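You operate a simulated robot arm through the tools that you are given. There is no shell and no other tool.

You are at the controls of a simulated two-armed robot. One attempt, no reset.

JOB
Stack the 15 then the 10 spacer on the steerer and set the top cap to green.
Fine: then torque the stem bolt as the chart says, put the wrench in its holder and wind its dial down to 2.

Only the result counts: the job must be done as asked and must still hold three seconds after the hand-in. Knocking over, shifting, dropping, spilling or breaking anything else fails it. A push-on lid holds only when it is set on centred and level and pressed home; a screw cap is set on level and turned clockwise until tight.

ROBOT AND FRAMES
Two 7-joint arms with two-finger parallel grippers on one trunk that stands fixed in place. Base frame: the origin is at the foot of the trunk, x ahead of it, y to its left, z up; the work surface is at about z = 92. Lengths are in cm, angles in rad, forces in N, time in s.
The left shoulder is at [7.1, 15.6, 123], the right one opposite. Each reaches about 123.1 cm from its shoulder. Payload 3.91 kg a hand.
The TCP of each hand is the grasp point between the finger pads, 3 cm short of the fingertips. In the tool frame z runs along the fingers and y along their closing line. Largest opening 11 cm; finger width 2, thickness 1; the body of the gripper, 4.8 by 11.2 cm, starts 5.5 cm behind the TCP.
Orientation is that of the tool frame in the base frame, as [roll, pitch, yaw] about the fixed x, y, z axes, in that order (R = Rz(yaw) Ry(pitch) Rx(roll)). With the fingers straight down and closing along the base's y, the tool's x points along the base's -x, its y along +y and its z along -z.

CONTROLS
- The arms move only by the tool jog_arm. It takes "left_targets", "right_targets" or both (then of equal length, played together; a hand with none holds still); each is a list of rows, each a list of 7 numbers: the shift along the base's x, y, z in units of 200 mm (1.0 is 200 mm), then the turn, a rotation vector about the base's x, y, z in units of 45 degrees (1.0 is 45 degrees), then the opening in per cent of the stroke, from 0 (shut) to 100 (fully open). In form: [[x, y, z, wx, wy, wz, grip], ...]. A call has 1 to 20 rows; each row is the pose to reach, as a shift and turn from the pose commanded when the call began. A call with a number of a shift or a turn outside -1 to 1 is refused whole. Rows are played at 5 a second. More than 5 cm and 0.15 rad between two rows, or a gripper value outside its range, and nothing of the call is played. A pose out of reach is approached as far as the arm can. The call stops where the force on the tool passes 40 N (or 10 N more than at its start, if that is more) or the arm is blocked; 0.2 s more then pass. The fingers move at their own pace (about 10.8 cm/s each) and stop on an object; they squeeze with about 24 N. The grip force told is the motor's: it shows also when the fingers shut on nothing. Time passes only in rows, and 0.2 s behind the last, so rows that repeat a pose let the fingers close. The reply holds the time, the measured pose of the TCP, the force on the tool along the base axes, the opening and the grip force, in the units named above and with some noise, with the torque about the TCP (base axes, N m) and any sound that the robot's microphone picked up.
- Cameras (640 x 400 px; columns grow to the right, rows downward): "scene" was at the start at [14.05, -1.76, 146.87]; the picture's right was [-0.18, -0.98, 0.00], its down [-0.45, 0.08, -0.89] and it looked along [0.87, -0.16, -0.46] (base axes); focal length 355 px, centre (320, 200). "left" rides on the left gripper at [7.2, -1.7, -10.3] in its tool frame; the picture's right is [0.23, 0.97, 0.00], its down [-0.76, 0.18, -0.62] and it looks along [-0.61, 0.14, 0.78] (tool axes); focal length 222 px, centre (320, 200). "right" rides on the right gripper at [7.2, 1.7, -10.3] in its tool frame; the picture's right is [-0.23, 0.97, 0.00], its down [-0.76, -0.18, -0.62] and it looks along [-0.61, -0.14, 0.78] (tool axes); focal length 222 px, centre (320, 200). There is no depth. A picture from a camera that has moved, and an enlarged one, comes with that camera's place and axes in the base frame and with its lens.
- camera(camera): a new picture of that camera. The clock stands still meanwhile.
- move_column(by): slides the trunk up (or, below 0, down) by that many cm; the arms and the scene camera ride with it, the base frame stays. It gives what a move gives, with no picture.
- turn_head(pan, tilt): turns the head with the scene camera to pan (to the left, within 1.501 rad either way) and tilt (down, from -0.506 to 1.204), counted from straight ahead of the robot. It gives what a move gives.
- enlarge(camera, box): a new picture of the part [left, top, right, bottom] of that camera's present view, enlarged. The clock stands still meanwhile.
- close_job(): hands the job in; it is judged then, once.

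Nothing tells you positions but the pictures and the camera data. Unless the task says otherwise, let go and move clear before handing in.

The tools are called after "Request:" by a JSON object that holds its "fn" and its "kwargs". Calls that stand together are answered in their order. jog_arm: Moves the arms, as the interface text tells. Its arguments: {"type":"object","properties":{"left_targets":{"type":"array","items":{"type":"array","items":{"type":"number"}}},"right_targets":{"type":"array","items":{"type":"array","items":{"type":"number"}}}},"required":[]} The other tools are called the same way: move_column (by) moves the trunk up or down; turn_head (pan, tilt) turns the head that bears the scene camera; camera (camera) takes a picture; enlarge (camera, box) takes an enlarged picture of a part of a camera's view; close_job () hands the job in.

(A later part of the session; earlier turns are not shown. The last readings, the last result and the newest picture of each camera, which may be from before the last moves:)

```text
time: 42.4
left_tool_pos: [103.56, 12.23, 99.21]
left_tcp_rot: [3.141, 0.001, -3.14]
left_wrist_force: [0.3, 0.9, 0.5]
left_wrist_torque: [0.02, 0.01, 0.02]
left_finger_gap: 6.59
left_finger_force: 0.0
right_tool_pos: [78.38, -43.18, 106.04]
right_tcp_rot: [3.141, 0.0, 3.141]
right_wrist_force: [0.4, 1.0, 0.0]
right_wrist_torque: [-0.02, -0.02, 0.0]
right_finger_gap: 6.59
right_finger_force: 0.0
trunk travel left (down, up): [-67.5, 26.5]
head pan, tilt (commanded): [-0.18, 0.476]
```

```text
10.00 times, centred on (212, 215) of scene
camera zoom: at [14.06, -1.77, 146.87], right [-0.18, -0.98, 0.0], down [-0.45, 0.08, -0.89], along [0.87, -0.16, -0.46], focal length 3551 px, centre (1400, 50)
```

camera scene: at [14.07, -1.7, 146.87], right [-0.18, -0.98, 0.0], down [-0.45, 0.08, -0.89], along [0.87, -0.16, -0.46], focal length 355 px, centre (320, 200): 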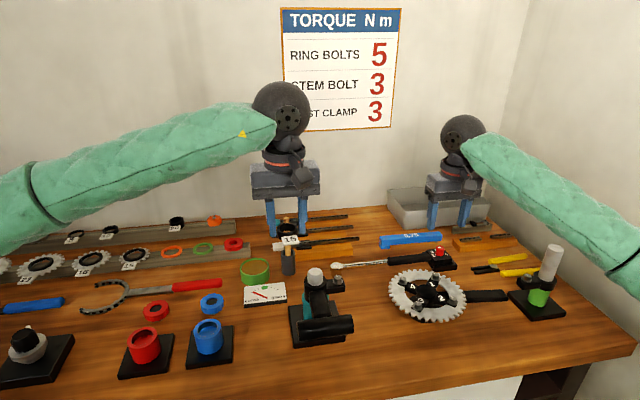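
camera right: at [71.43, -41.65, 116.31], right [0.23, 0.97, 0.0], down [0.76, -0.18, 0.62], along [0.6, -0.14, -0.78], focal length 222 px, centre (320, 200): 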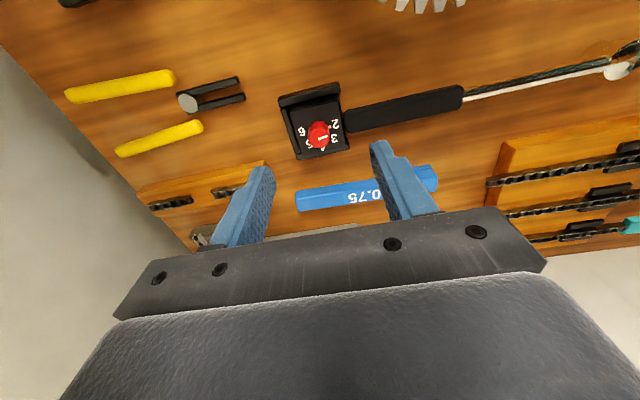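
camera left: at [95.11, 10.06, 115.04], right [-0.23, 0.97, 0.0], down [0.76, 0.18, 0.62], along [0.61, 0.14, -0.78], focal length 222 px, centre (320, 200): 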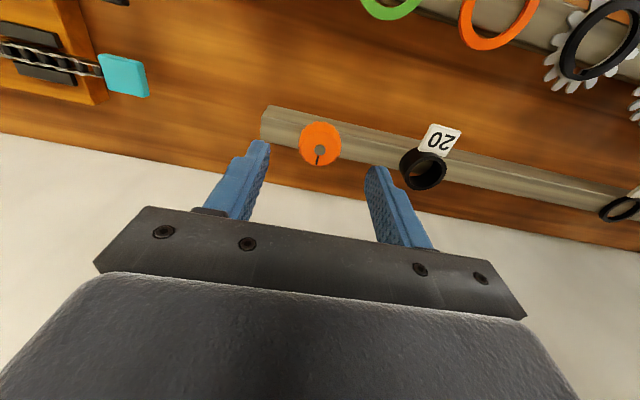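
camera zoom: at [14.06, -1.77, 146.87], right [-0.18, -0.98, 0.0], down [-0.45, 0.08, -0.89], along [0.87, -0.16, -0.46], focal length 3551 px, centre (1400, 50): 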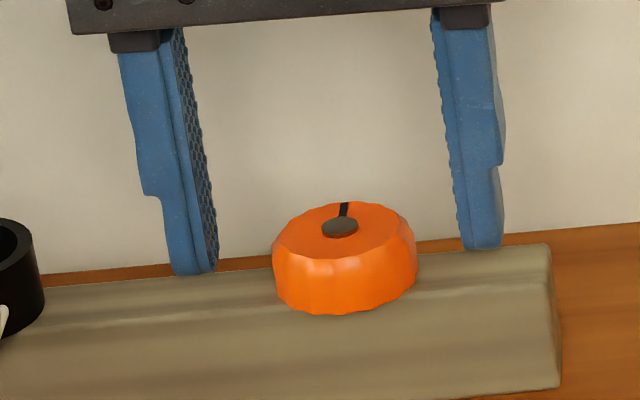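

Centred between the fingers; I'll lower the final 0.55 cm and close.

Request:
{"fn": "jog_arm", "kwargs": {"left_targets": [[-0.006, -0.003, -0.015, 0, 0, 0, 60], [-0.006, -0.003, -0.028, 0, 0, 0, 60], [-0.006, -0.003, -0.028, 0, 0, 0, 60], [-0.006, -0.003, -0.028, 0, 0, 0, 25], [-0.006, -0.003, -0.028, 0, 0, 0, 15], [-0.006, -0.003, -0.028, 0, 0, 0, 15]]}}

Request:
{"fn": "enlarge", "kwargs": {"camera": "left", "box": [240, 110, 400, 210]}}

Request:
{"fn": "enlarge", "kwargs": {"camera": "scene", "box": [188, 200, 236, 240]}}

```text
time: 43.8
left_tool_pos: [103.39, 11.98, 98.85]
left_tcp_rot: [3.14, 0.0, -3.141]
left_wrist_force: [1.5, -0.9, 0.2]
left_wrist_torque: [-0.01, 0.02, 0.01]
left_finger_gap: 3.61
left_finger_force: 24.3
right_tool_pos: [78.46, -43.22, 106.1]
right_tcp_rot: [3.14, 0.0, -3.141]
right_wrist_force: [0.0, 0.1, 0.0]
right_wrist_torque: [0.04, -0.01, 0.01]
right_finger_gap: 6.59
right_finger_force: 0.1
trunk travel left (down, up): [-67.5, 26.5]
head pan, tilt (commanded): [-0.18, 0.476]
```

```text
4.00 times, centred on (320, 160) of left
camera zoom: at [96.19, 10.25, 109.07], right [-0.23, 0.97, 0.0], down [0.76, 0.18, 0.62], along [0.61, 0.14, -0.78], focal length 888 px, centre (320, 360)
```

zoom: 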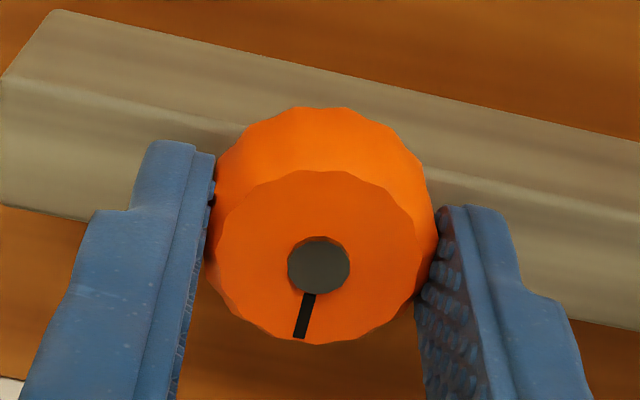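

```text
10.00 times, centred on (212, 220) of scene
camera zoom: at [14.08, -1.77, 146.87], right [-0.18, -0.98, 0.0], down [-0.45, 0.08, -0.89], along [0.87, -0.16, -0.46], focal length 3551 px, centre (1400, 0)
```

zoom: 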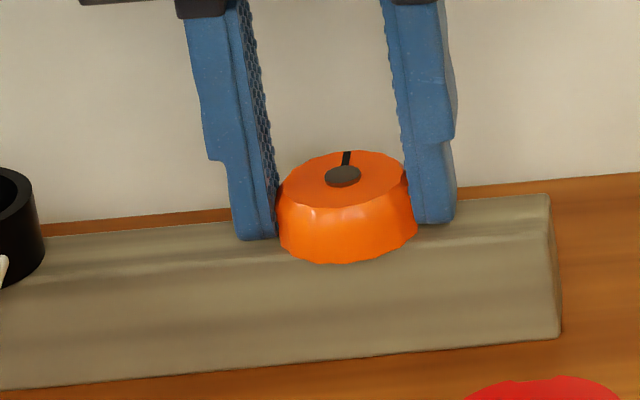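

The cap is firmly gripped. I'll lift it and carry it to above the steerer.

Request:
{"fn": "jog_arm", "kwargs": {"left_targets": [[0, 0, 0.05, 0, 0, 0, 15], [0, 0, 0.2, 0, 0, 0, 15], [-0.06, -0.03, 0.4, 0, 0, 0, 15], [-0.16, -0.08, 0.58, 0, 0, 0, 15], [-0.28, -0.15, 0.75, 0, 0, 0, 15], [-0.42, -0.23, 0.835, 0, 0, 0, 15], [-0.6, -0.34, 0.835, 0, 0, 0, 15], [-0.8, -0.45, 0.835, 0, 0, 0, 15], [-1.0, -0.56, 0.835, 0, 0, 0, 15]]}}

Request:
{"fn": "jog_arm", "kwargs": {"left_targets": [[-0.18, -0.11, 0, 0, 0, 0, 15], [-0.38, -0.22, 0, 0, 0, 0, 15], [-0.58, -0.33, 0, 0, 0, 0, 15], [-0.76, -0.43, 0, 0, 0, 0, 15], [-0.88, -0.51, 0, 0, 0, 0, 15], [-0.9315, -0.5395, 0, 0, 0, 0, 15], [-0.9315, -0.5395, -0.06, 0, 0, 0, 15], [-0.9315, -0.5395, -0.15, 0, 0, 0, 15], [-0.9315, -0.5395, -0.2, 0, 0, 0, 15], [-0.9315, -0.5395, -0.2, 0, 0, 0, 15]]}}

Request:
{"fn": "enlarge", "kwargs": {"camera": "left", "box": [240, 90, 400, 210]}}

Request:
{"fn": "enlarge", "kwargs": {"camera": "scene", "box": [288, 240, 352, 290]}}

```text
time: 45.8
left_tool_pos: [83.58, 0.38, 115.48]
left_tcp_rot: [-3.141, -0.001, -3.139]
left_wrist_force: [0.0, 0.7, 0.2]
left_wrist_torque: [0.02, 0.0, -0.02]
left_finger_gap: 3.62
left_finger_force: 24.4
right_tool_pos: [78.43, -43.29, 106.16]
right_tcp_rot: [-3.141, 0.002, -3.141]
right_wrist_force: [0.4, -0.4, -0.6]
right_wrist_torque: [0.02, 0.02, 0.0]
right_finger_gap: 6.61
right_finger_force: 0.1
trunk travel left (down, up): [-67.5, 26.5]
head pan, tilt (commanded): [-0.18, 0.476]
```

```text
time: 48.0
left_tool_pos: [64.91, -10.18, 111.36]
left_tcp_rot: [-3.141, 0.0, -3.141]
left_wrist_force: [0.9, -0.2, -0.8]
left_wrist_torque: [0.02, 0.0, -0.02]
left_finger_gap: 3.62
left_finger_force: 24.4
right_tool_pos: [78.54, -43.14, 106.03]
right_tcp_rot: [-3.14, 0.0, -3.14]
right_wrist_force: [0.0, 0.6, 0.4]
right_wrist_torque: [0.0, 0.0, 0.02]
right_finger_gap: 6.61
right_finger_force: 0.1
trunk travel left (down, up): [-67.5, 26.5]
head pan, tilt (commanded): [-0.18, 0.476]
```

```text
3.33 times, centred on (320, 150) of left
camera zoom: at [57.68, -11.83, 121.72], right [-0.23, 0.97, 0.0], down [0.76, 0.18, 0.62], along [0.61, 0.14, -0.78], focal length 740 px, centre (320, 367)
```

zoom: 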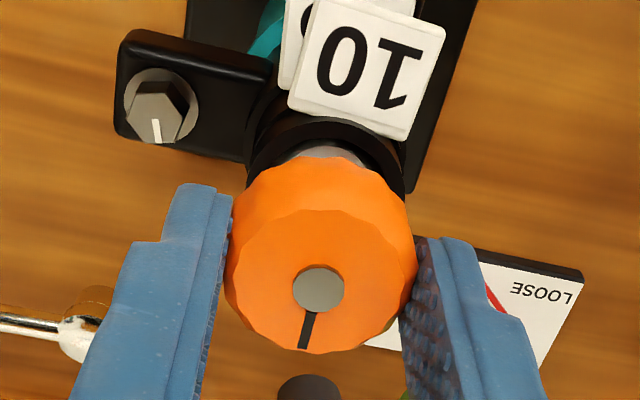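

```text
8.00 times, centred on (320, 265) of scene
camera zoom: at [14.07, -1.8, 146.87], right [-0.18, -0.98, 0.0], down [-0.45, 0.08, -0.89], along [0.87, -0.16, -0.46], focal length 2841 px, centre (320, -320)
```

zoom: 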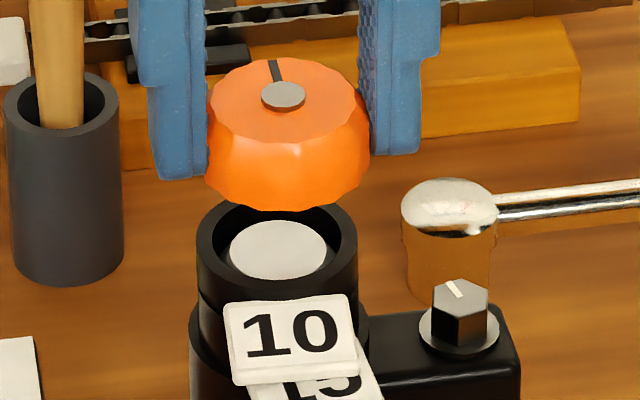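

The cap needs about −0.15 in x and +0.12 in y to be on the axis. I'll correct and lower to just above the stack.

Request:
{"fn": "jog_arm", "kwargs": {"left_targets": [[-0.0075, 0.006, -0.02, 0, 0, 0, 15], [-0.0075, 0.006, -0.05, 0, 0, 0, 15], [-0.0075, 0.006, -0.075, 0, 0, 0, 15], [-0.0075, 0.006, -0.075, 0, 0, 0, 15]]}}

Request:
{"fn": "enlarge", "kwargs": {"camera": "left", "box": [240, 90, 400, 210]}}

Request:
{"fn": "enlarge", "kwargs": {"camera": "scene", "box": [288, 250, 352, 290]}}

```text
time: 49.0
left_tool_pos: [64.58, -9.99, 109.89]
left_tcp_rot: [-3.141, -0.001, -3.14]
left_wrist_force: [-0.4, -0.3, 0.3]
left_wrist_torque: [0.0, -0.02, 0.02]
left_finger_gap: 3.62
left_finger_force: 24.0
right_tool_pos: [78.46, -43.31, 106.0]
right_tcp_rot: [-3.14, 0.001, -3.142]
right_wrist_force: [0.7, 0.1, -0.3]
right_wrist_torque: [0.0, 0.01, -0.01]
right_finger_gap: 6.62
right_finger_force: 0.1
trunk travel left (down, up): [-67.5, 26.5]
head pan, tilt (commanded): [-0.18, 0.476]
```

```text
3.33 times, centred on (320, 150) of left
camera zoom: at [57.41, -11.74, 120.24], right [-0.23, 0.97, 0.0], down [0.76, 0.18, 0.62], along [0.61, 0.14, -0.78], focal length 740 px, centre (320, 367)
```

zoom: 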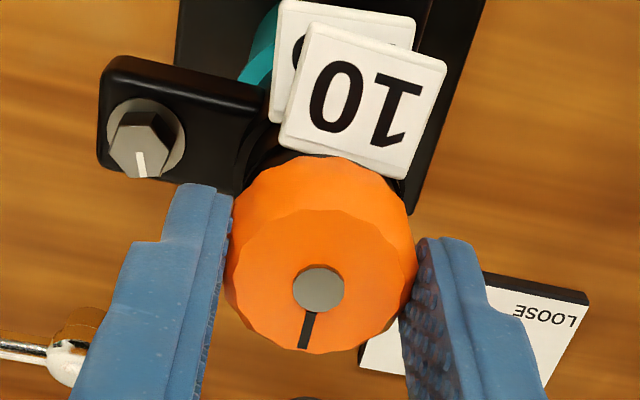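

```text
10.00 times, centred on (320, 270) of scene
camera zoom: at [14.06, -1.79, 146.87], right [-0.18, -0.98, 0.0], down [-0.45, 0.08, -0.89], along [0.87, -0.16, -0.46], focal length 3551 px, centre (320, -500)
```

zoom: 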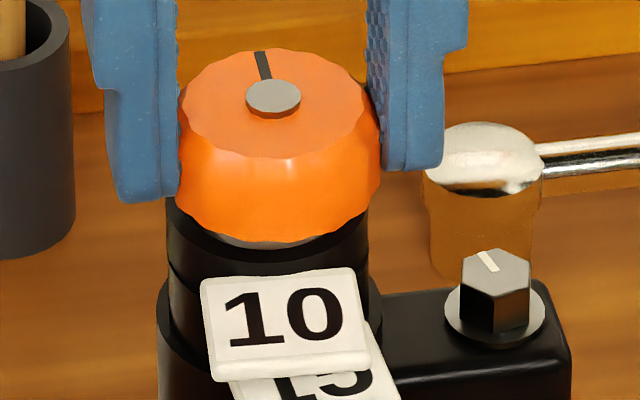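

Still slightly off toward −y by about a millimetre and short in x. I'll nudge and lower gently until contact.

Request:
{"fn": "jog_arm", "kwargs": {"left_targets": [[0.006, 0.006, 0, 0, 0, 0, 15], [0.006, 0.006, -0.01, 0, 0, 0, 15], [0.006, 0.006, -0.01, 0, 0, 0, 15]]}}

Request:
{"fn": "enlarge", "kwargs": {"camera": "scene", "box": [288, 250, 352, 290]}}

Request:
{"fn": "enlarge", "kwargs": {"camera": "left", "box": [240, 90, 400, 210]}}

```text
time: 49.8
left_tool_pos: [64.77, -9.92, 109.76]
left_tcp_rot: [3.141, -0.001, 3.142]
left_wrist_force: [0.6, 0.0, -0.5]
left_wrist_torque: [0.02, 0.02, 0.01]
left_finger_gap: 3.6
left_finger_force: 24.1
right_tool_pos: [78.43, -43.25, 106.12]
right_tcp_rot: [-3.141, 0.001, 3.141]
right_wrist_force: [-0.1, 0.3, 0.5]
right_wrist_torque: [0.01, 0.01, 0.01]
right_finger_gap: 6.61
right_finger_force: 0.0
trunk travel left (down, up): [-67.5, 26.5]
head pan, tilt (commanded): [-0.18, 0.476]
```

```text
10.00 times, centred on (320, 270) of scene
camera zoom: at [14.06, -1.77, 146.87], right [-0.18, -0.98, 0.0], down [-0.45, 0.08, -0.89], along [0.87, -0.16, -0.46], focal length 3551 px, centre (320, -500)
```

zoom: 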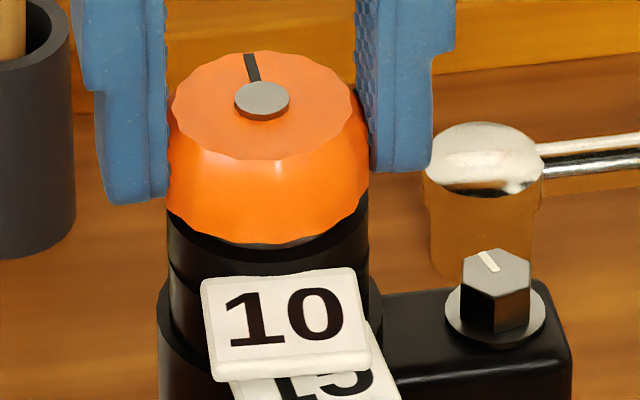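

```text
3.33 times, centred on (320, 150) of left
camera zoom: at [57.64, -11.57, 120.04], right [-0.23, 0.97, 0.0], down [0.76, 0.18, 0.62], along [0.61, 0.14, -0.78], focal length 740 px, centre (320, 367)
```

zoom: 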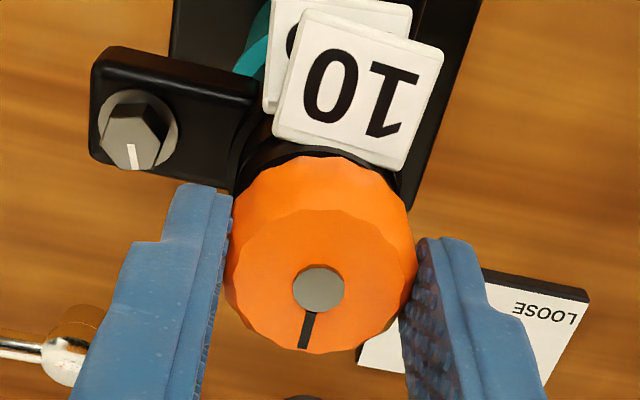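

The cap body now lines up with the spacer in both views, about 0.4 cm above it. Lowering gently to contact.

Request:
{"fn": "jog_arm", "kwargs": {"left_targets": [[0, 0, -0.006, 0, 0, 0, 15], [0, 0, -0.012, 0, 0, 0, 15], [0, 0, -0.018, 0, 0, 0, 15], [0, 0, -0.018, 0, 0, 0, 15]]}}

Request:
{"fn": "enlarge", "kwargs": {"camera": "scene", "box": [288, 250, 352, 290]}}

```text
time: 50.8
left_tool_pos: [64.88, -9.8, 109.33]
left_tcp_rot: [-3.141, 0.0, -3.141]
left_wrist_force: [-0.9, 1.4, 0.6]
left_wrist_torque: [0.04, 0.03, 0.0]
left_finger_gap: 3.57
left_finger_force: 24.0
right_tool_pos: [78.52, -43.18, 105.96]
right_tcp_rot: [3.141, 0.002, -3.141]
right_wrist_force: [-1.5, -1.1, -0.5]
right_wrist_torque: [0.03, 0.01, -0.02]
right_finger_gap: 6.58
right_finger_force: 0.2
trunk travel left (down, up): [-67.5, 26.5]
head pan, tilt (commanded): [-0.18, 0.476]
```

```text
10.00 times, centred on (320, 270) of scene
camera zoom: at [14.07, -1.78, 146.87], right [-0.18, -0.98, 0.0], down [-0.45, 0.08, -0.89], along [0.87, -0.16, -0.46], focal length 3551 px, centre (320, -500)
```

zoom: 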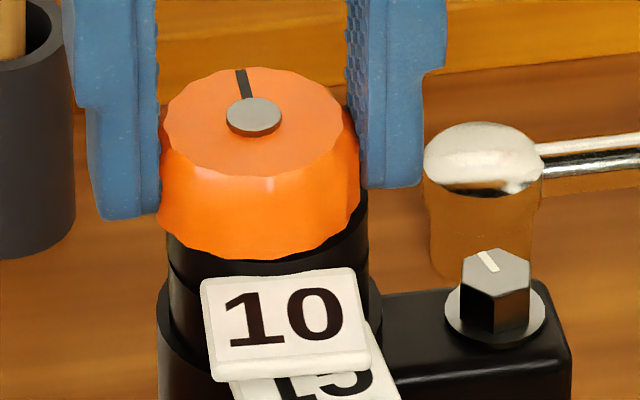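

The hand drifted ~0.17 cm toward +y on the way down; I'll bring it back before contact.

Request:
{"fn": "jog_arm", "kwargs": {"left_targets": [[0, -0.0075, 0, 0, 0, 0, 15], [0, -0.0075, 0, 0, 0, 0, 15], [0, -0.0075, 0, 0, 0, 0, 15]]}}

Request:
{"fn": "enlarge", "kwargs": {"camera": "scene", "box": [288, 250, 352, 290]}}

Request:
{"fn": "enlarge", "kwargs": {"camera": "left", "box": [240, 90, 400, 210]}}

```text
time: 51.6
left_tool_pos: [64.94, -9.78, 109.36]
left_tcp_rot: [-3.14, 0.001, -3.138]
left_wrist_force: [1.1, 11.3, -0.5]
left_wrist_torque: [0.38, -0.03, 0.02]
left_finger_gap: 3.57
left_finger_force: 23.9
right_tool_pos: [78.46, -43.11, 106.08]
right_tcp_rot: [-3.141, -0.001, 3.141]
right_wrist_force: [-1.2, -0.1, -0.3]
right_wrist_torque: [-0.04, -0.06, -0.06]
right_finger_gap: 6.62
right_finger_force: 0.1
trunk travel left (down, up): [-67.5, 26.5]
head pan, tilt (commanded): [-0.18, 0.476]
```

```text
10.00 times, centred on (320, 270) of scene
camera zoom: at [14.09, -1.64, 146.87], right [-0.18, -0.98, 0.0], down [-0.45, 0.08, -0.89], along [0.87, -0.16, -0.46], focal length 3551 px, centre (320, -500)
```

zoom: 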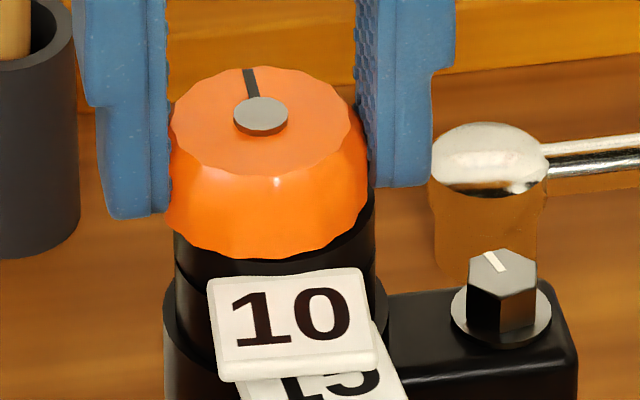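

```text
3.33 times, centred on (320, 150) of left
camera zoom: at [57.69, -11.47, 119.69], right [-0.23, 0.97, 0.0], down [0.76, 0.18, 0.62], along [0.61, 0.14, -0.78], focal length 740 px, centre (320, 367)
```

zoom: 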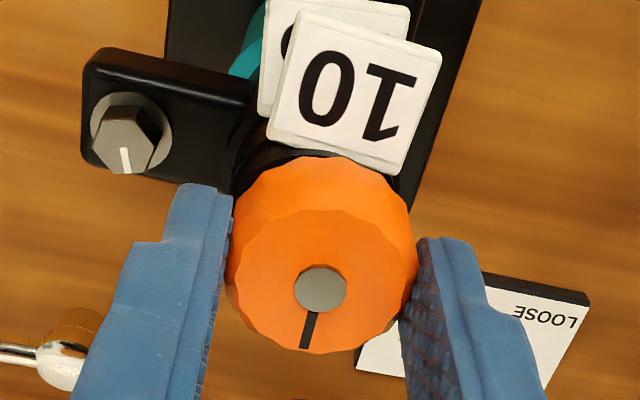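

A sideways force appeared (11 N) although it hardly moved, so the cap's underside may already be engaged, perhaps slightly tilted. I'll look closer before doing anything else.

Request:
{"fn": "enlarge", "kwargs": {"camera": "scene", "box": [300, 255, 348, 285]}}

Request:
{"fn": "enlarge", "kwargs": {"camera": "left", "box": [280, 120, 360, 200]}}

Request:
{"fn": "enlarge", "kwargs": {"camera": "right", "box": [440, 0, 640, 120]}}

```text
13.33 times, centred on (324, 270) of scene
camera zoom: at [14.09, -1.64, 146.87], right [-0.18, -0.98, 0.0], down [-0.45, 0.08, -0.89], along [0.87, -0.16, -0.46], focal length 4735 px, centre (267, -733)
```

zoom: 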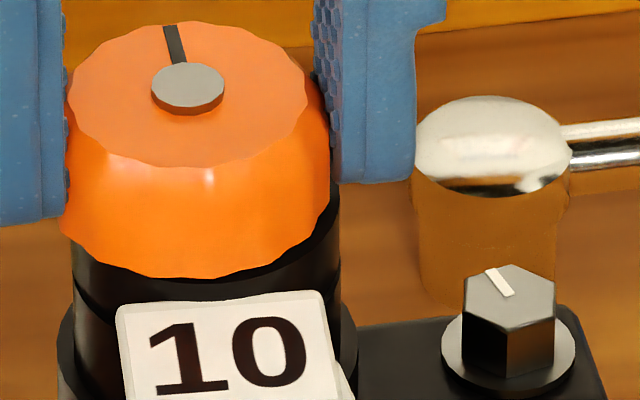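

```text
5.00 times, centred on (320, 160) of left
camera zoom: at [57.69, -11.47, 119.69], right [-0.23, 0.97, 0.0], down [0.76, 0.18, 0.62], along [0.61, 0.14, -0.78], focal length 1111 px, centre (320, 400)
```

zoom: 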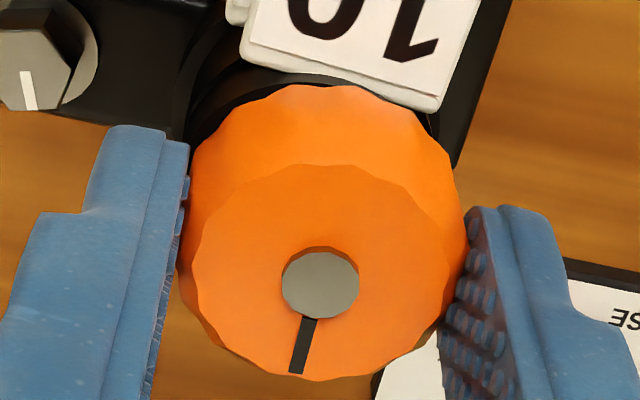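

```text
3.20 times, centred on (540, 60) of right
camera zoom: at [71.19, -41.53, 116.52], right [0.23, 0.97, 0.0], down [0.76, -0.18, 0.62], along [0.61, -0.14, -0.78], focal length 711 px, centre (-384, 648)
```

zoom: 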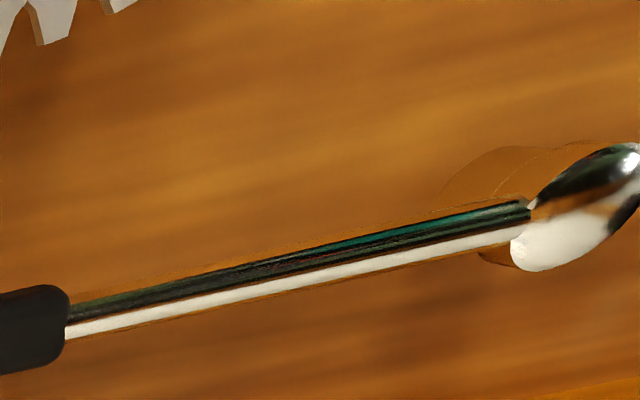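

The side force must come from the underside catching the stack edge off-centre. I'll back up half a centimetre, re-centre there, and come down again.

Request:
{"fn": "jog_arm", "kwargs": {"left_targets": [[0, 0.005, 0.01, 0, 0, 0, 15], [0, 0, 0.025, 0, 0, 0, 15], [0, -0.004, 0.025, 0, 0, 0, 15], [0, -0.004, 0.025, 0, 0, 0, 15]]}}

Request:
{"fn": "enlarge", "kwargs": {"camera": "scene", "box": [300, 255, 348, 285]}}

Request:
{"fn": "enlarge", "kwargs": {"camera": "left", "box": [256, 100, 384, 210]}}

```text
time: 52.6
left_tool_pos: [64.96, -10.04, 109.71]
left_tcp_rot: [-3.141, -0.001, 3.141]
left_wrist_force: [0.4, -0.5, 0.1]
left_wrist_torque: [-0.01, -0.01, 0.01]
left_finger_gap: 3.56
left_finger_force: 24.0
right_tool_pos: [78.59, -43.27, 106.09]
right_tcp_rot: [-3.141, 0.001, -3.141]
right_wrist_force: [0.2, -0.4, -0.6]
right_wrist_torque: [0.0, -0.02, 0.0]
right_finger_gap: 6.6
right_finger_force: 0.1
trunk travel left (down, up): [-67.5, 26.5]
head pan, tilt (commanded): [-0.18, 0.476]
```

```text
13.33 times, centred on (324, 270) of scene
camera zoom: at [14.05, -1.8, 146.87], right [-0.18, -0.98, 0.0], down [-0.45, 0.08, -0.89], along [0.87, -0.16, -0.46], focal length 4735 px, centre (267, -733)
```

zoom: 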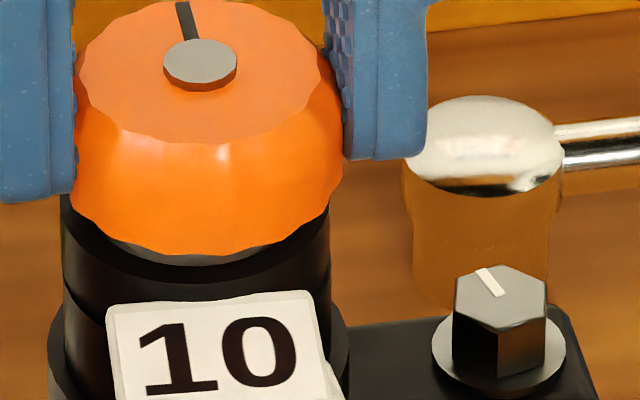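

```text
3.64 times, centred on (320, 155) of left
camera zoom: at [57.64, -11.73, 120.08], right [-0.23, 0.97, 0.0], down [0.76, 0.18, 0.62], along [0.61, 0.14, -0.78], focal length 808 px, centre (320, 364)
```

zoom: 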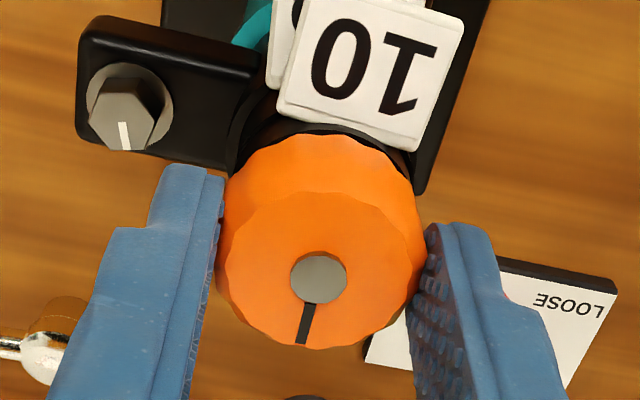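

Forces are zero again. The cap wants about −0.15 in x and +0.07 in y; I'll apply that while still raised, then verify.

Request:
{"fn": "jog_arm", "kwargs": {"left_targets": [[-0.007, 0.0035, 0, 0, 0, 0, 15], [-0.007, 0.0035, 0, 0, 0, 0, 15], [-0.007, 0.0035, -0.008, 0, 0, 0, 15], [-0.007, 0.0035, -0.008, 0, 0, 0, 15]]}}

Request:
{"fn": "enlarge", "kwargs": {"camera": "scene", "box": [300, 255, 348, 285]}}

Request:
{"fn": "enlarge", "kwargs": {"camera": "left", "box": [256, 100, 384, 210]}}

```text
time: 53.6
left_tool_pos: [64.75, -10.04, 109.6]
left_tcp_rot: [-3.142, 0.001, -3.139]
left_wrist_force: [-0.7, 0.2, -0.6]
left_wrist_torque: [-0.01, -0.01, 0.03]
left_finger_gap: 3.61
left_finger_force: 23.3
right_tool_pos: [78.45, -43.25, 106.17]
right_tcp_rot: [-3.141, 0.0, -3.141]
right_wrist_force: [-0.3, 0.8, -0.3]
right_wrist_torque: [0.02, 0.02, -0.01]
right_finger_gap: 6.61
right_finger_force: 0.0
trunk travel left (down, up): [-67.5, 26.5]
head pan, tilt (commanded): [-0.18, 0.476]
```

```text
13.33 times, centred on (324, 270) of scene
camera zoom: at [14.06, -1.78, 146.87], right [-0.18, -0.98, 0.0], down [-0.45, 0.08, -0.89], along [0.87, -0.16, -0.46], focal length 4735 px, centre (267, -733)
```

zoom: 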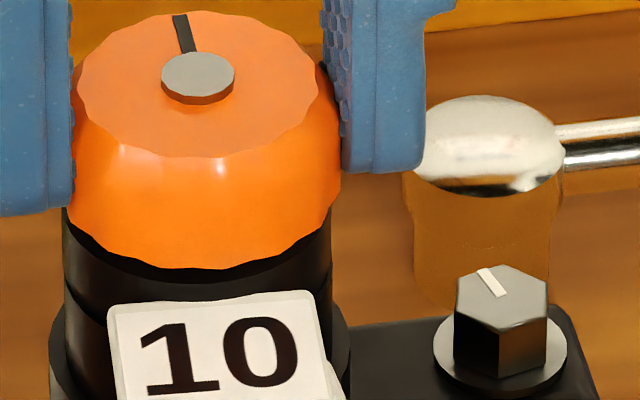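

```text
3.64 times, centred on (320, 155) of left
camera zoom: at [57.48, -11.66, 119.99], right [-0.23, 0.97, 0.0], down [0.76, 0.18, 0.62], along [0.61, 0.14, -0.78], focal length 808 px, centre (320, 364)
```

zoom: 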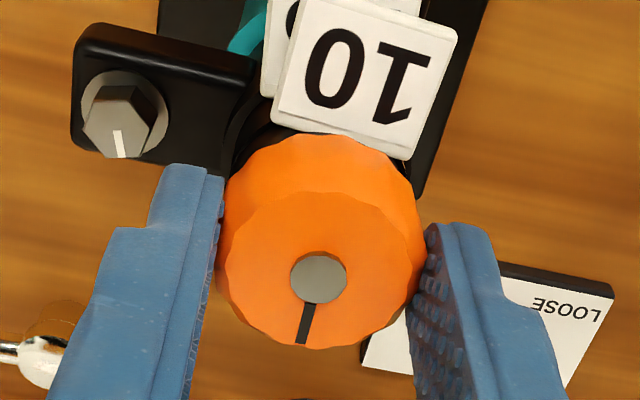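

Now disk and body straddle the axis within half a millimetre. Lowering to contact.

Request:
{"fn": "jog_arm", "kwargs": {"left_targets": [[0, 0.0015, -0.008, 0, 0, 0, 15], [0, 0.0015, -0.014, 0, 0, 0, 15], [0, 0.0015, -0.014, 0, 0, 0, 15]]}}

Request:
{"fn": "enlarge", "kwargs": {"camera": "scene", "box": [300, 255, 348, 285]}}

```text
time: 54.4
left_tool_pos: [64.65, -10.01, 109.43]
left_tcp_rot: [-3.141, -0.001, -3.139]
left_wrist_force: [0.6, 0.0, 0.2]
left_wrist_torque: [0.0, 0.0, 0.03]
left_finger_gap: 3.61
left_finger_force: 23.8
right_tool_pos: [78.5, -43.19, 106.0]
right_tcp_rot: [-3.141, 0.0, -3.141]
right_wrist_force: [-0.2, 0.2, 0.9]
right_wrist_torque: [0.01, 0.0, -0.01]
right_finger_gap: 6.63
right_finger_force: 0.0
trunk travel left (down, up): [-67.5, 26.5]
head pan, tilt (commanded): [-0.18, 0.476]
```

```text
13.33 times, centred on (324, 270) of scene
camera zoom: at [14.07, -1.78, 146.87], right [-0.18, -0.98, 0.0], down [-0.45, 0.08, -0.89], along [0.87, -0.16, -0.46], focal length 4735 px, centre (267, -733)
```

zoom: 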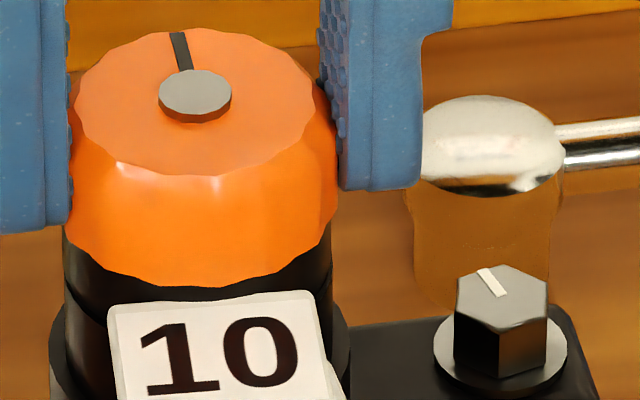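

Centred and no force yet. I'll continue in 1 mm steps until I feel the stack.

Request:
{"fn": "jog_arm", "kwargs": {"left_targets": [[0, 0, -0.005, 0, 0, 0, 15], [0, 0, -0.01, 0, 0, 0, 15], [0, 0, -0.01, 0, 0, 0, 15]]}}

Request:
{"fn": "jog_arm", "kwargs": {"left_targets": [[0, 0, -0.005, 0, 0, 0, 15], [0, 0, -0.01, 0, 0, 0, 15], [0, 0, -0.01, 0, 0, 0, 15]]}}

Request:
{"fn": "enlarge", "kwargs": {"camera": "scene", "box": [300, 255, 348, 285]}}

```text
time: 55.2
left_tool_pos: [64.63, -9.94, 109.22]
left_tcp_rot: [3.141, -0.002, -3.141]
left_wrist_force: [0.0, 3.3, 3.4]
left_wrist_torque: [0.1, 0.07, 0.01]
left_finger_gap: 3.6
left_finger_force: 23.9
right_tool_pos: [78.53, -43.21, 106.08]
right_tcp_rot: [3.139, 0.0, 3.141]
right_wrist_force: [0.7, -0.1, 0.5]
right_wrist_torque: [-0.01, 0.01, 0.01]
right_finger_gap: 6.59
right_finger_force: 0.0
trunk travel left (down, up): [-67.5, 26.5]
head pan, tilt (commanded): [-0.18, 0.476]
```

```text
time: 56.0
left_tool_pos: [64.61, -9.87, 109.06]
left_tcp_rot: [3.141, 0.001, -3.138]
left_wrist_force: [2.5, -0.3, 14.3]
left_wrist_torque: [-0.02, -0.07, -0.03]
left_finger_gap: 3.62
left_finger_force: 23.6
right_tool_pos: [78.47, -43.29, 106.13]
right_tcp_rot: [3.141, 0.0, 3.141]
right_wrist_force: [0.0, -0.5, -0.1]
right_wrist_torque: [0.02, -0.03, -0.01]
right_finger_gap: 6.6
right_finger_force: 0.1
trunk travel left (down, up): [-67.5, 26.5]
head pan, tilt (commanded): [-0.18, 0.476]
```

```text
13.33 times, centred on (324, 270) of scene
camera zoom: at [13.99, -1.75, 146.88], right [-0.18, -0.98, 0.0], down [-0.45, 0.08, -0.89], along [0.87, -0.16, -0.46], focal length 4735 px, centre (267, -733)
```

zoom: 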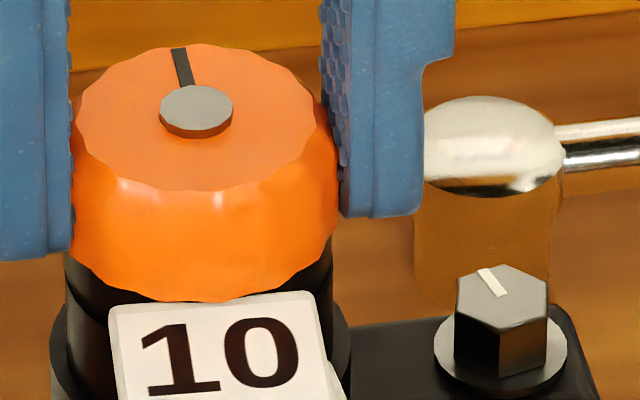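

Contact with 14 N and no side force: the cap is seated. Let me read the gauge before turning.

Request:
{"fn": "enlarge", "kwargs": {"camera": "scene", "box": [235, 275, 299, 315]}}

Request:
{"fn": "camera", "kwargs": {"camera": "scene"}}

Request:
{"fn": "camera", "kwargs": {"camera": "left"}}

```text
10.00 times, centred on (267, 295) of scene
camera zoom: at [13.99, -1.75, 146.88], right [-0.18, -0.98, 0.0], down [-0.45, 0.08, -0.89], along [0.87, -0.16, -0.46], focal length 3551 px, centre (850, -750)
```

zoom: 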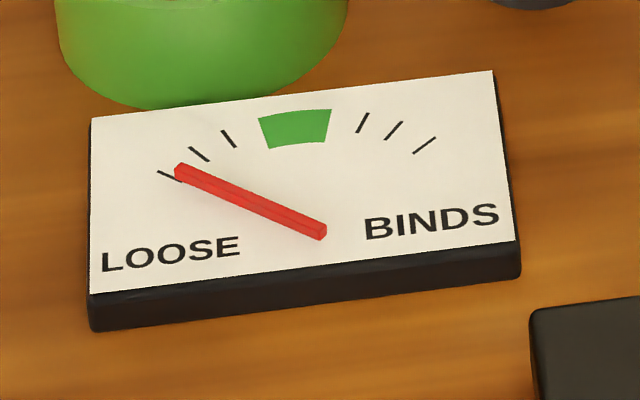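

```text
taken
camera scene: at [13.99, -1.75, 146.88], right [-0.18, -0.98, 0.0], down [-0.45, 0.08, -0.89], along [0.87, -0.16, -0.46], focal length 355 px, centre (320, 200)
```

scene: 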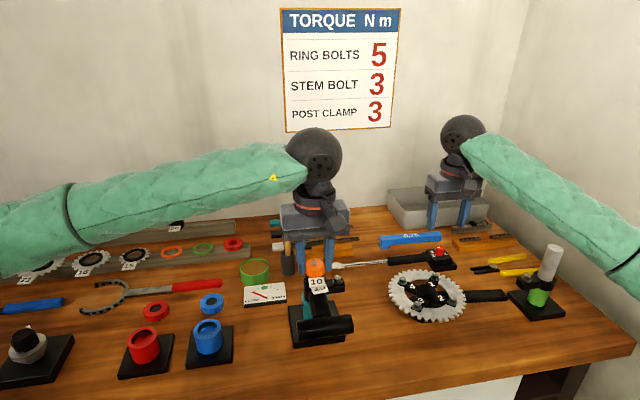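

```text
taken
camera left: at [57.44, -11.62, 119.26], right [-0.23, 0.97, 0.0], down [0.76, 0.18, 0.62], along [0.61, 0.14, -0.78], focal length 222 px, centre (320, 200)
```

left: 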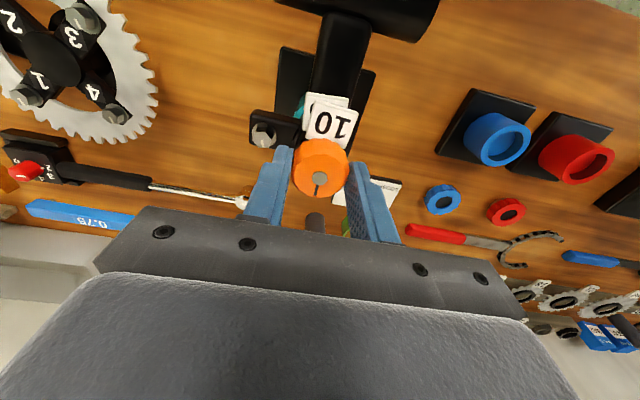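

The needle is at LOOSE. I'll keep the light press and turn the cap clockwise (from above) by 45°, watching torque and gauge.

Request:
{"fn": "jog_arm", "kwargs": {"left_targets": [[0, 0, 0, 0, 0, -0.16, 15], [0, 0, 0, 0, 0, -0.32, 15], [0, 0, 0, 0, 0, -0.48, 15], [0, 0, 0, 0, 0, -0.64, 15], [0, 0, 0, 0, 0, -0.8, 15], [0, 0, 0, 0, 0, -0.96, 15], [0, 0, 0, 0, 0, -0.96, 15]]}}

Request:
{"fn": "enlarge", "kwargs": {"camera": "scene", "box": [235, 275, 299, 315]}}

Request:
{"fn": "enlarge", "kwargs": {"camera": "scene", "box": [288, 245, 352, 295]}}

```text
time: 57.6
left_tool_pos: [64.62, -9.76, 109.08]
left_tcp_rot: [3.139, 0.002, 2.388]
left_wrist_force: [1.9, 0.8, 16.1]
left_wrist_torque: [0.01, -0.08, -0.04]
left_finger_gap: 3.65
left_finger_force: 23.7
right_tool_pos: [78.34, -43.15, 106.17]
right_tcp_rot: [-3.14, 0.0, 3.141]
right_wrist_force: [0.1, -0.3, -0.3]
right_wrist_torque: [0.01, 0.0, 0.03]
right_finger_gap: 6.61
right_finger_force: 0.1
trunk travel left (down, up): [-67.5, 26.5]
head pan, tilt (commanded): [-0.18, 0.476]
```

```text
10.00 times, centred on (267, 295) of scene
camera zoom: at [13.97, -1.75, 146.9], right [-0.18, -0.98, 0.0], down [-0.45, 0.08, -0.89], along [0.87, -0.16, -0.46], focal length 3551 px, centre (850, -750)
```

zoom: 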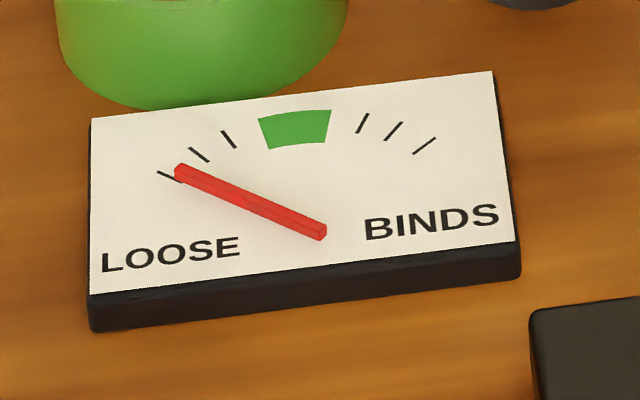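

```text
8.00 times, centred on (320, 270) of scene
camera zoom: at [13.97, -1.75, 146.9], right [-0.18, -0.98, 0.0], down [-0.45, 0.08, -0.89], along [0.87, -0.16, -0.46], focal length 2841 px, centre (320, -360)
```

zoom: 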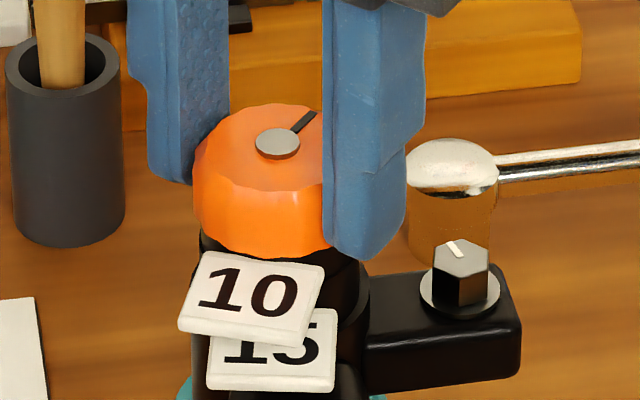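

The cap turned freely and stays centred, but the needle hasn't moved yet and there's no torque. I'll turn another 45° with the same light press.

Request:
{"fn": "jog_arm", "kwargs": {"left_targets": [[0, 0, 0, 0, 0, -0.16, 15], [0, 0, 0, 0, 0, -0.32, 15], [0, 0, 0, 0, 0, -0.48, 15], [0, 0, 0, 0, 0, -0.64, 15], [0, 0, 0, 0, 0, -0.8, 15], [0, 0, 0, 0, 0, -0.96, 15], [0, 0, 0, 0, 0, -0.96, 15]]}}

Request:
{"fn": "enlarge", "kwargs": {"camera": "scene", "box": [235, 275, 299, 315]}}

Request:
{"fn": "enlarge", "kwargs": {"camera": "scene", "box": [288, 245, 352, 295]}}

Request:
{"fn": "enlarge", "kwargs": {"camera": "left", "box": [240, 100, 400, 210]}}

```text
time: 59.2
left_tool_pos: [64.79, -9.98, 109.09]
left_tcp_rot: [-3.141, 0.0, 1.76]
left_wrist_force: [-0.6, 11.2, 9.9]
left_wrist_torque: [0.29, 0.01, -0.02]
left_finger_gap: 3.65
left_finger_force: 24.1
left hand out of reach, approached as far as the arm can: row 6, 7
right_tool_pos: [78.31, -43.04, 106.15]
right_tcp_rot: [-3.141, -0.001, 3.141]
right_wrist_force: [0.0, -0.3, -0.1]
right_wrist_torque: [-0.02, 0.02, 0.05]
right_finger_gap: 6.58
right_finger_force: 0.0
trunk travel left (down, up): [-67.5, 26.5]
head pan, tilt (commanded): [-0.18, 0.476]
```

```text
10.00 times, centred on (267, 295) of scene
camera zoom: at [13.99, -1.65, 146.88], right [-0.18, -0.98, 0.0], down [-0.45, 0.08, -0.89], along [0.87, -0.16, -0.46], focal length 3551 px, centre (850, -750)
```

zoom: 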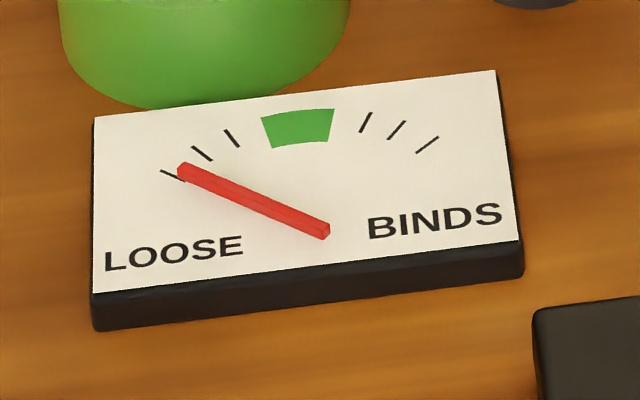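

```text
8.00 times, centred on (320, 270) of scene
camera zoom: at [13.99, -1.65, 146.88], right [-0.18, -0.98, 0.0], down [-0.45, 0.08, -0.89], along [0.87, -0.16, -0.46], focal length 2841 px, centre (320, -360)
```

zoom: 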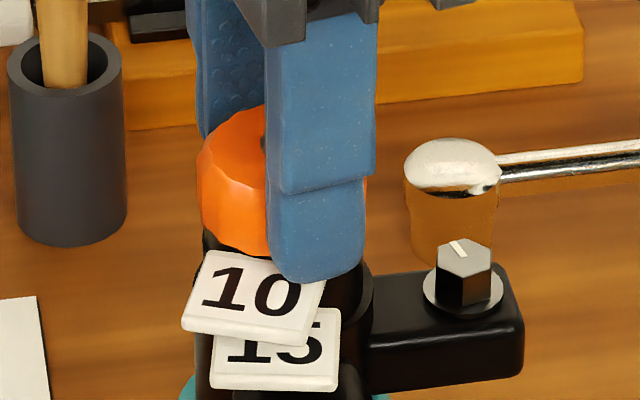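

```text
3.64 times, centred on (320, 155) of left
camera zoom: at [61.77, -3.04, 119.3], right [0.91, 0.41, 0.0], down [0.32, -0.71, 0.62], along [0.25, -0.57, -0.78], focal length 808 px, centre (320, 364)
```

zoom: 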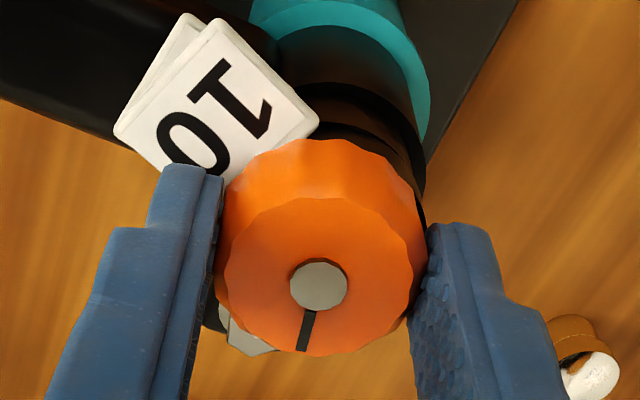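

The wrist hit its clockwise limit near −79°, and the gauge hasn't moved. I'll release the cap, rise, and look at how it sits before regripping from the counter-clockwise side.

Request:
{"fn": "jog_arm", "kwargs": {"left_targets": [[0, 0, 0, 0, 0, 0, 36], [0, 0, 0, 0, 0, 0, 44], [0, 0, 0, 0, 0, 0, 50], [0, 0, 0.05, 0, 0, 0, 52], [0, 0, 0.12, 0, 0, 0, 52], [0, 0, 0.2, 0, 0, 0, 52], [0, 0, 0.2, 0, 0, 0, 52]]}}

Request:
{"fn": "enlarge", "kwargs": {"camera": "scene", "box": [296, 255, 344, 295]}}

Request:
{"fn": "enlarge", "kwargs": {"camera": "left", "box": [256, 90, 384, 190]}}

Request:
{"fn": "enlarge", "kwargs": {"camera": "scene", "box": [235, 275, 299, 315]}}

```text
time: 60.8
left_tool_pos: [64.88, -9.92, 112.88]
left_tcp_rot: [-3.14, 0.0, 1.76]
left_wrist_force: [0.0, -0.4, -0.2]
left_wrist_torque: [0.01, 0.02, 0.02]
left_finger_gap: 5.74
left_finger_force: 0.0
right_tool_pos: [78.57, -43.27, 106.0]
right_tcp_rot: [3.141, 0.0, -3.141]
right_wrist_force: [-0.7, 0.5, 0.0]
right_wrist_torque: [-0.02, 0.01, -0.03]
right_finger_gap: 6.6
right_finger_force: 0.1
trunk travel left (down, up): [-67.5, 26.5]
head pan, tilt (commanded): [-0.18, 0.476]
```

```text
10.00 times, centred on (320, 275) of scene
camera zoom: at [14.09, -1.78, 146.87], right [-0.18, -0.98, 0.0], down [-0.45, 0.08, -0.89], along [0.87, -0.16, -0.46], focal length 3551 px, centre (320, -550)
```

zoom: 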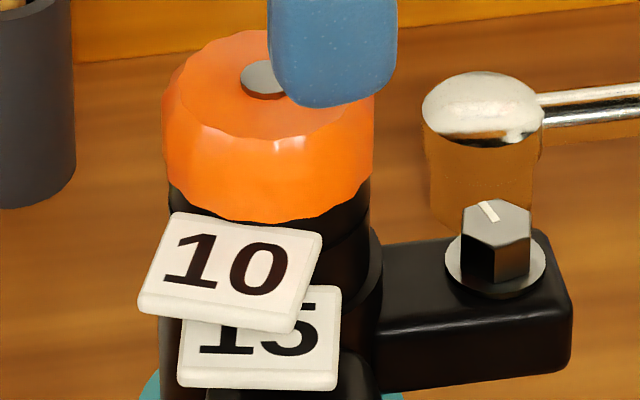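

```text
4.00 times, centred on (320, 140) of left
camera zoom: at [61.81, -3.05, 123.21], right [0.91, 0.41, 0.0], down [0.32, -0.71, 0.62], along [0.25, -0.57, -0.78], focal length 888 px, centre (320, 440)
```

zoom: 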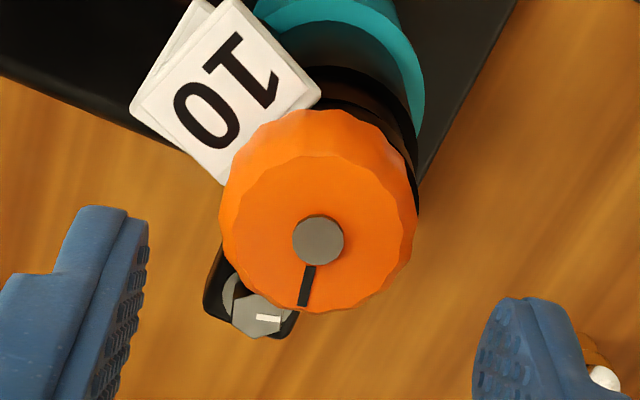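

```text
10.00 times, centred on (267, 295) of scene
camera zoom: at [14.09, -1.78, 146.87], right [-0.18, -0.98, 0.0], down [-0.45, 0.08, -0.89], along [0.87, -0.16, -0.46], focal length 3551 px, centre (850, -750)
```

zoom: 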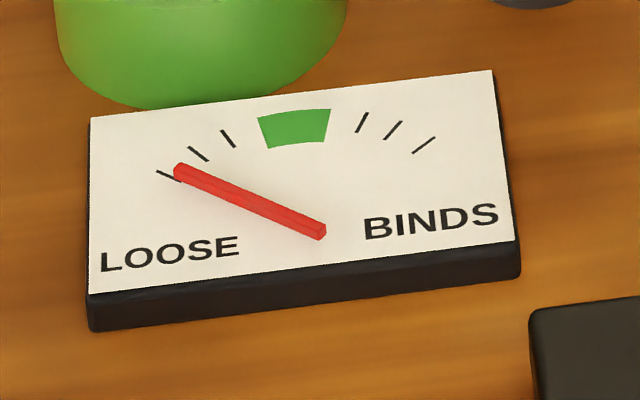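

The cap sits centred and level on the stack, simply not yet tight. I'll rotate the empty hand back counter-clockwise well past the start, to get a long clockwise stroke.

Request:
{"fn": "jog_arm", "kwargs": {"left_targets": [[0, 0, 0, 0, 0, 0.18, 52], [0, 0, 0, 0, 0, 0.36, 52], [0, 0, 0, 0, 0, 0.54, 52], [0, 0, 0, 0, 0, 0.72, 52], [0, 0, 0, 0, 0, 0.9, 52], [0, 0, 0, 0, 0, 1.0, 52]]}}

Request:
{"fn": "jog_arm", "kwargs": {"left_targets": [[0, 0, 0, 0, 0, 0.18, 52], [0, 0, 0, 0, 0, 0.36, 52], [0, 0, 0, 0, 0, 0.54, 52], [0, 0, 0, 0, 0, 0.72, 52], [0, 0, 0, 0, 0, 0.9, 52], [0, 0, 0, 0, 0, 1.0, 52]]}}

Request:
{"fn": "jog_arm", "kwargs": {"left_targets": [[0, 0, 0, 0, 0, 0.18, 52], [0, 0, 0, 0, 0, 0.36, 52], [0, 0, 0, 0, 0, 0.54, 52], [0, 0, 0, 0, 0, 0.72, 52], [0, 0, 0, 0, 0, 0.9, 52], [0, 0, 0, 0, 0, 1.0, 52]]}}

Request:
{"fn": "jog_arm", "kwargs": {"left_targets": [[0, 0, 0, 0, 0, 0.18, 52], [0, 0, 0, 0, 0, 0.36, 52], [0, 0, 0, 0, 0, 0.54, 52], [0, 0, 0, 0, 0, 0.72, 52], [0, 0, 0, 0, 0, 0.9, 52], [0, 0, 0, 0, 0, 1.0, 52]]}}

```text
time: 62.2
left_tool_pos: [64.69, -9.95, 112.94]
left_tcp_rot: [-3.141, 0.0, 2.546]
left_wrist_force: [-0.3, 0.5, 0.1]
left_wrist_torque: [0.02, 0.03, 0.0]
left_finger_gap: 5.72
left_finger_force: 0.0
right_tool_pos: [78.47, -43.15, 106.06]
right_tcp_rot: [3.141, 0.001, 3.14]
right_wrist_force: [0.4, -0.1, -0.2]
right_wrist_torque: [-0.01, 0.01, 0.0]
right_finger_gap: 6.59
right_finger_force: 0.0
trunk travel left (down, up): [-67.5, 26.5]
head pan, tilt (commanded): [-0.18, 0.476]
```

```text
time: 63.6
left_tool_pos: [64.76, -10.06, 113.1]
left_tcp_rot: [-3.141, 0.0, -2.95]
left_wrist_force: [1.0, 0.8, -0.2]
left_wrist_torque: [-0.01, 0.01, 0.0]
left_finger_gap: 5.74
left_finger_force: 0.1
right_tool_pos: [78.39, -43.32, 106.02]
right_tcp_rot: [-3.141, -0.001, 3.14]
right_wrist_force: [0.2, 0.0, 0.1]
right_wrist_torque: [0.0, 0.04, -0.01]
right_finger_gap: 6.59
right_finger_force: 0.0
trunk travel left (down, up): [-67.5, 26.5]
head pan, tilt (commanded): [-0.18, 0.476]
```

```text
time: 65.0
left_tool_pos: [64.68, -9.92, 112.93]
left_tcp_rot: [3.14, 0.0, -2.166]
left_wrist_force: [-0.7, 0.1, 0.1]
left_wrist_torque: [0.0, -0.04, 0.0]
left_finger_gap: 5.71
left_finger_force: 0.1
right_tool_pos: [78.51, -43.25, 106.06]
right_tcp_rot: [3.141, 0.0, -3.141]
right_wrist_force: [0.0, 0.3, -0.4]
right_wrist_torque: [-0.01, 0.0, 0.01]
right_finger_gap: 6.6
right_finger_force: 0.1
trunk travel left (down, up): [-67.5, 26.5]
head pan, tilt (commanded): [-0.18, 0.476]
```

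```text
time: 66.4
left_tool_pos: [64.72, -9.86, 112.86]
left_tcp_rot: [-3.141, 0.0, -1.382]
left_wrist_force: [-0.7, 0.3, 0.0]
left_wrist_torque: [0.0, 0.03, 0.0]
left_finger_gap: 5.7
left_finger_force: 0.0
right_tool_pos: [78.48, -43.18, 106.05]
right_tcp_rot: [-3.14, 0.001, 3.141]
right_wrist_force: [-0.1, -0.6, -0.5]
right_wrist_torque: [0.0, -0.01, 0.02]
right_finger_gap: 6.57
right_finger_force: 0.1
trunk travel left (down, up): [-67.5, 26.5]
head pan, tilt (commanded): [-0.18, 0.476]
```

The wrist now sits 101° counter-clockwise of its start. I'll check the cap under the hand from this new side before gripping.

Request:
{"fn": "enlarge", "kwargs": {"camera": "left", "box": [240, 80, 400, 200]}}

Request:
{"fn": "enlarge", "kwargs": {"camera": "scene", "box": [288, 235, 352, 295]}}

```text
3.33 times, centred on (320, 140) of left
camera zoom: at [67.78, -16.69, 123.31], right [-0.91, -0.41, 0.0], down [-0.32, 0.71, 0.62], along [-0.25, 0.57, -0.78], focal length 740 px, centre (320, 400)
```

zoom: 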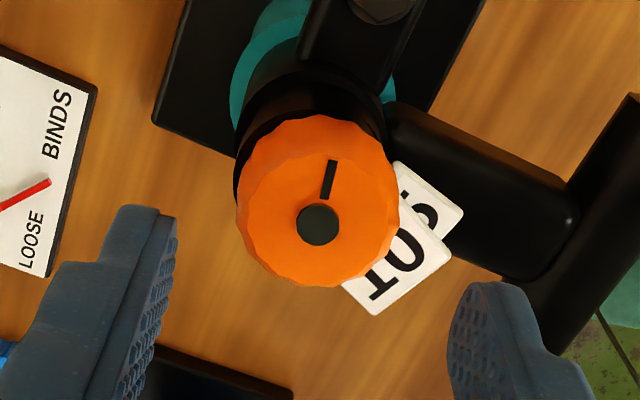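

```text
6.67 times, centred on (320, 265) of scene
camera zoom: at [14.07, -1.78, 146.87], right [-0.18, -0.98, 0.0], down [-0.45, 0.08, -0.89], along [0.87, -0.16, -0.46], focal length 2367 px, centre (320, -233)
```

zoom: 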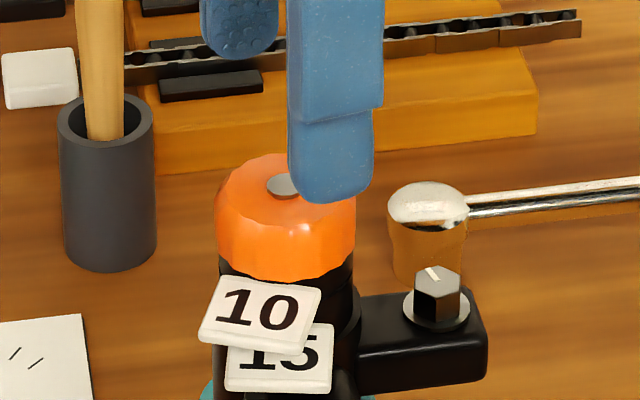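

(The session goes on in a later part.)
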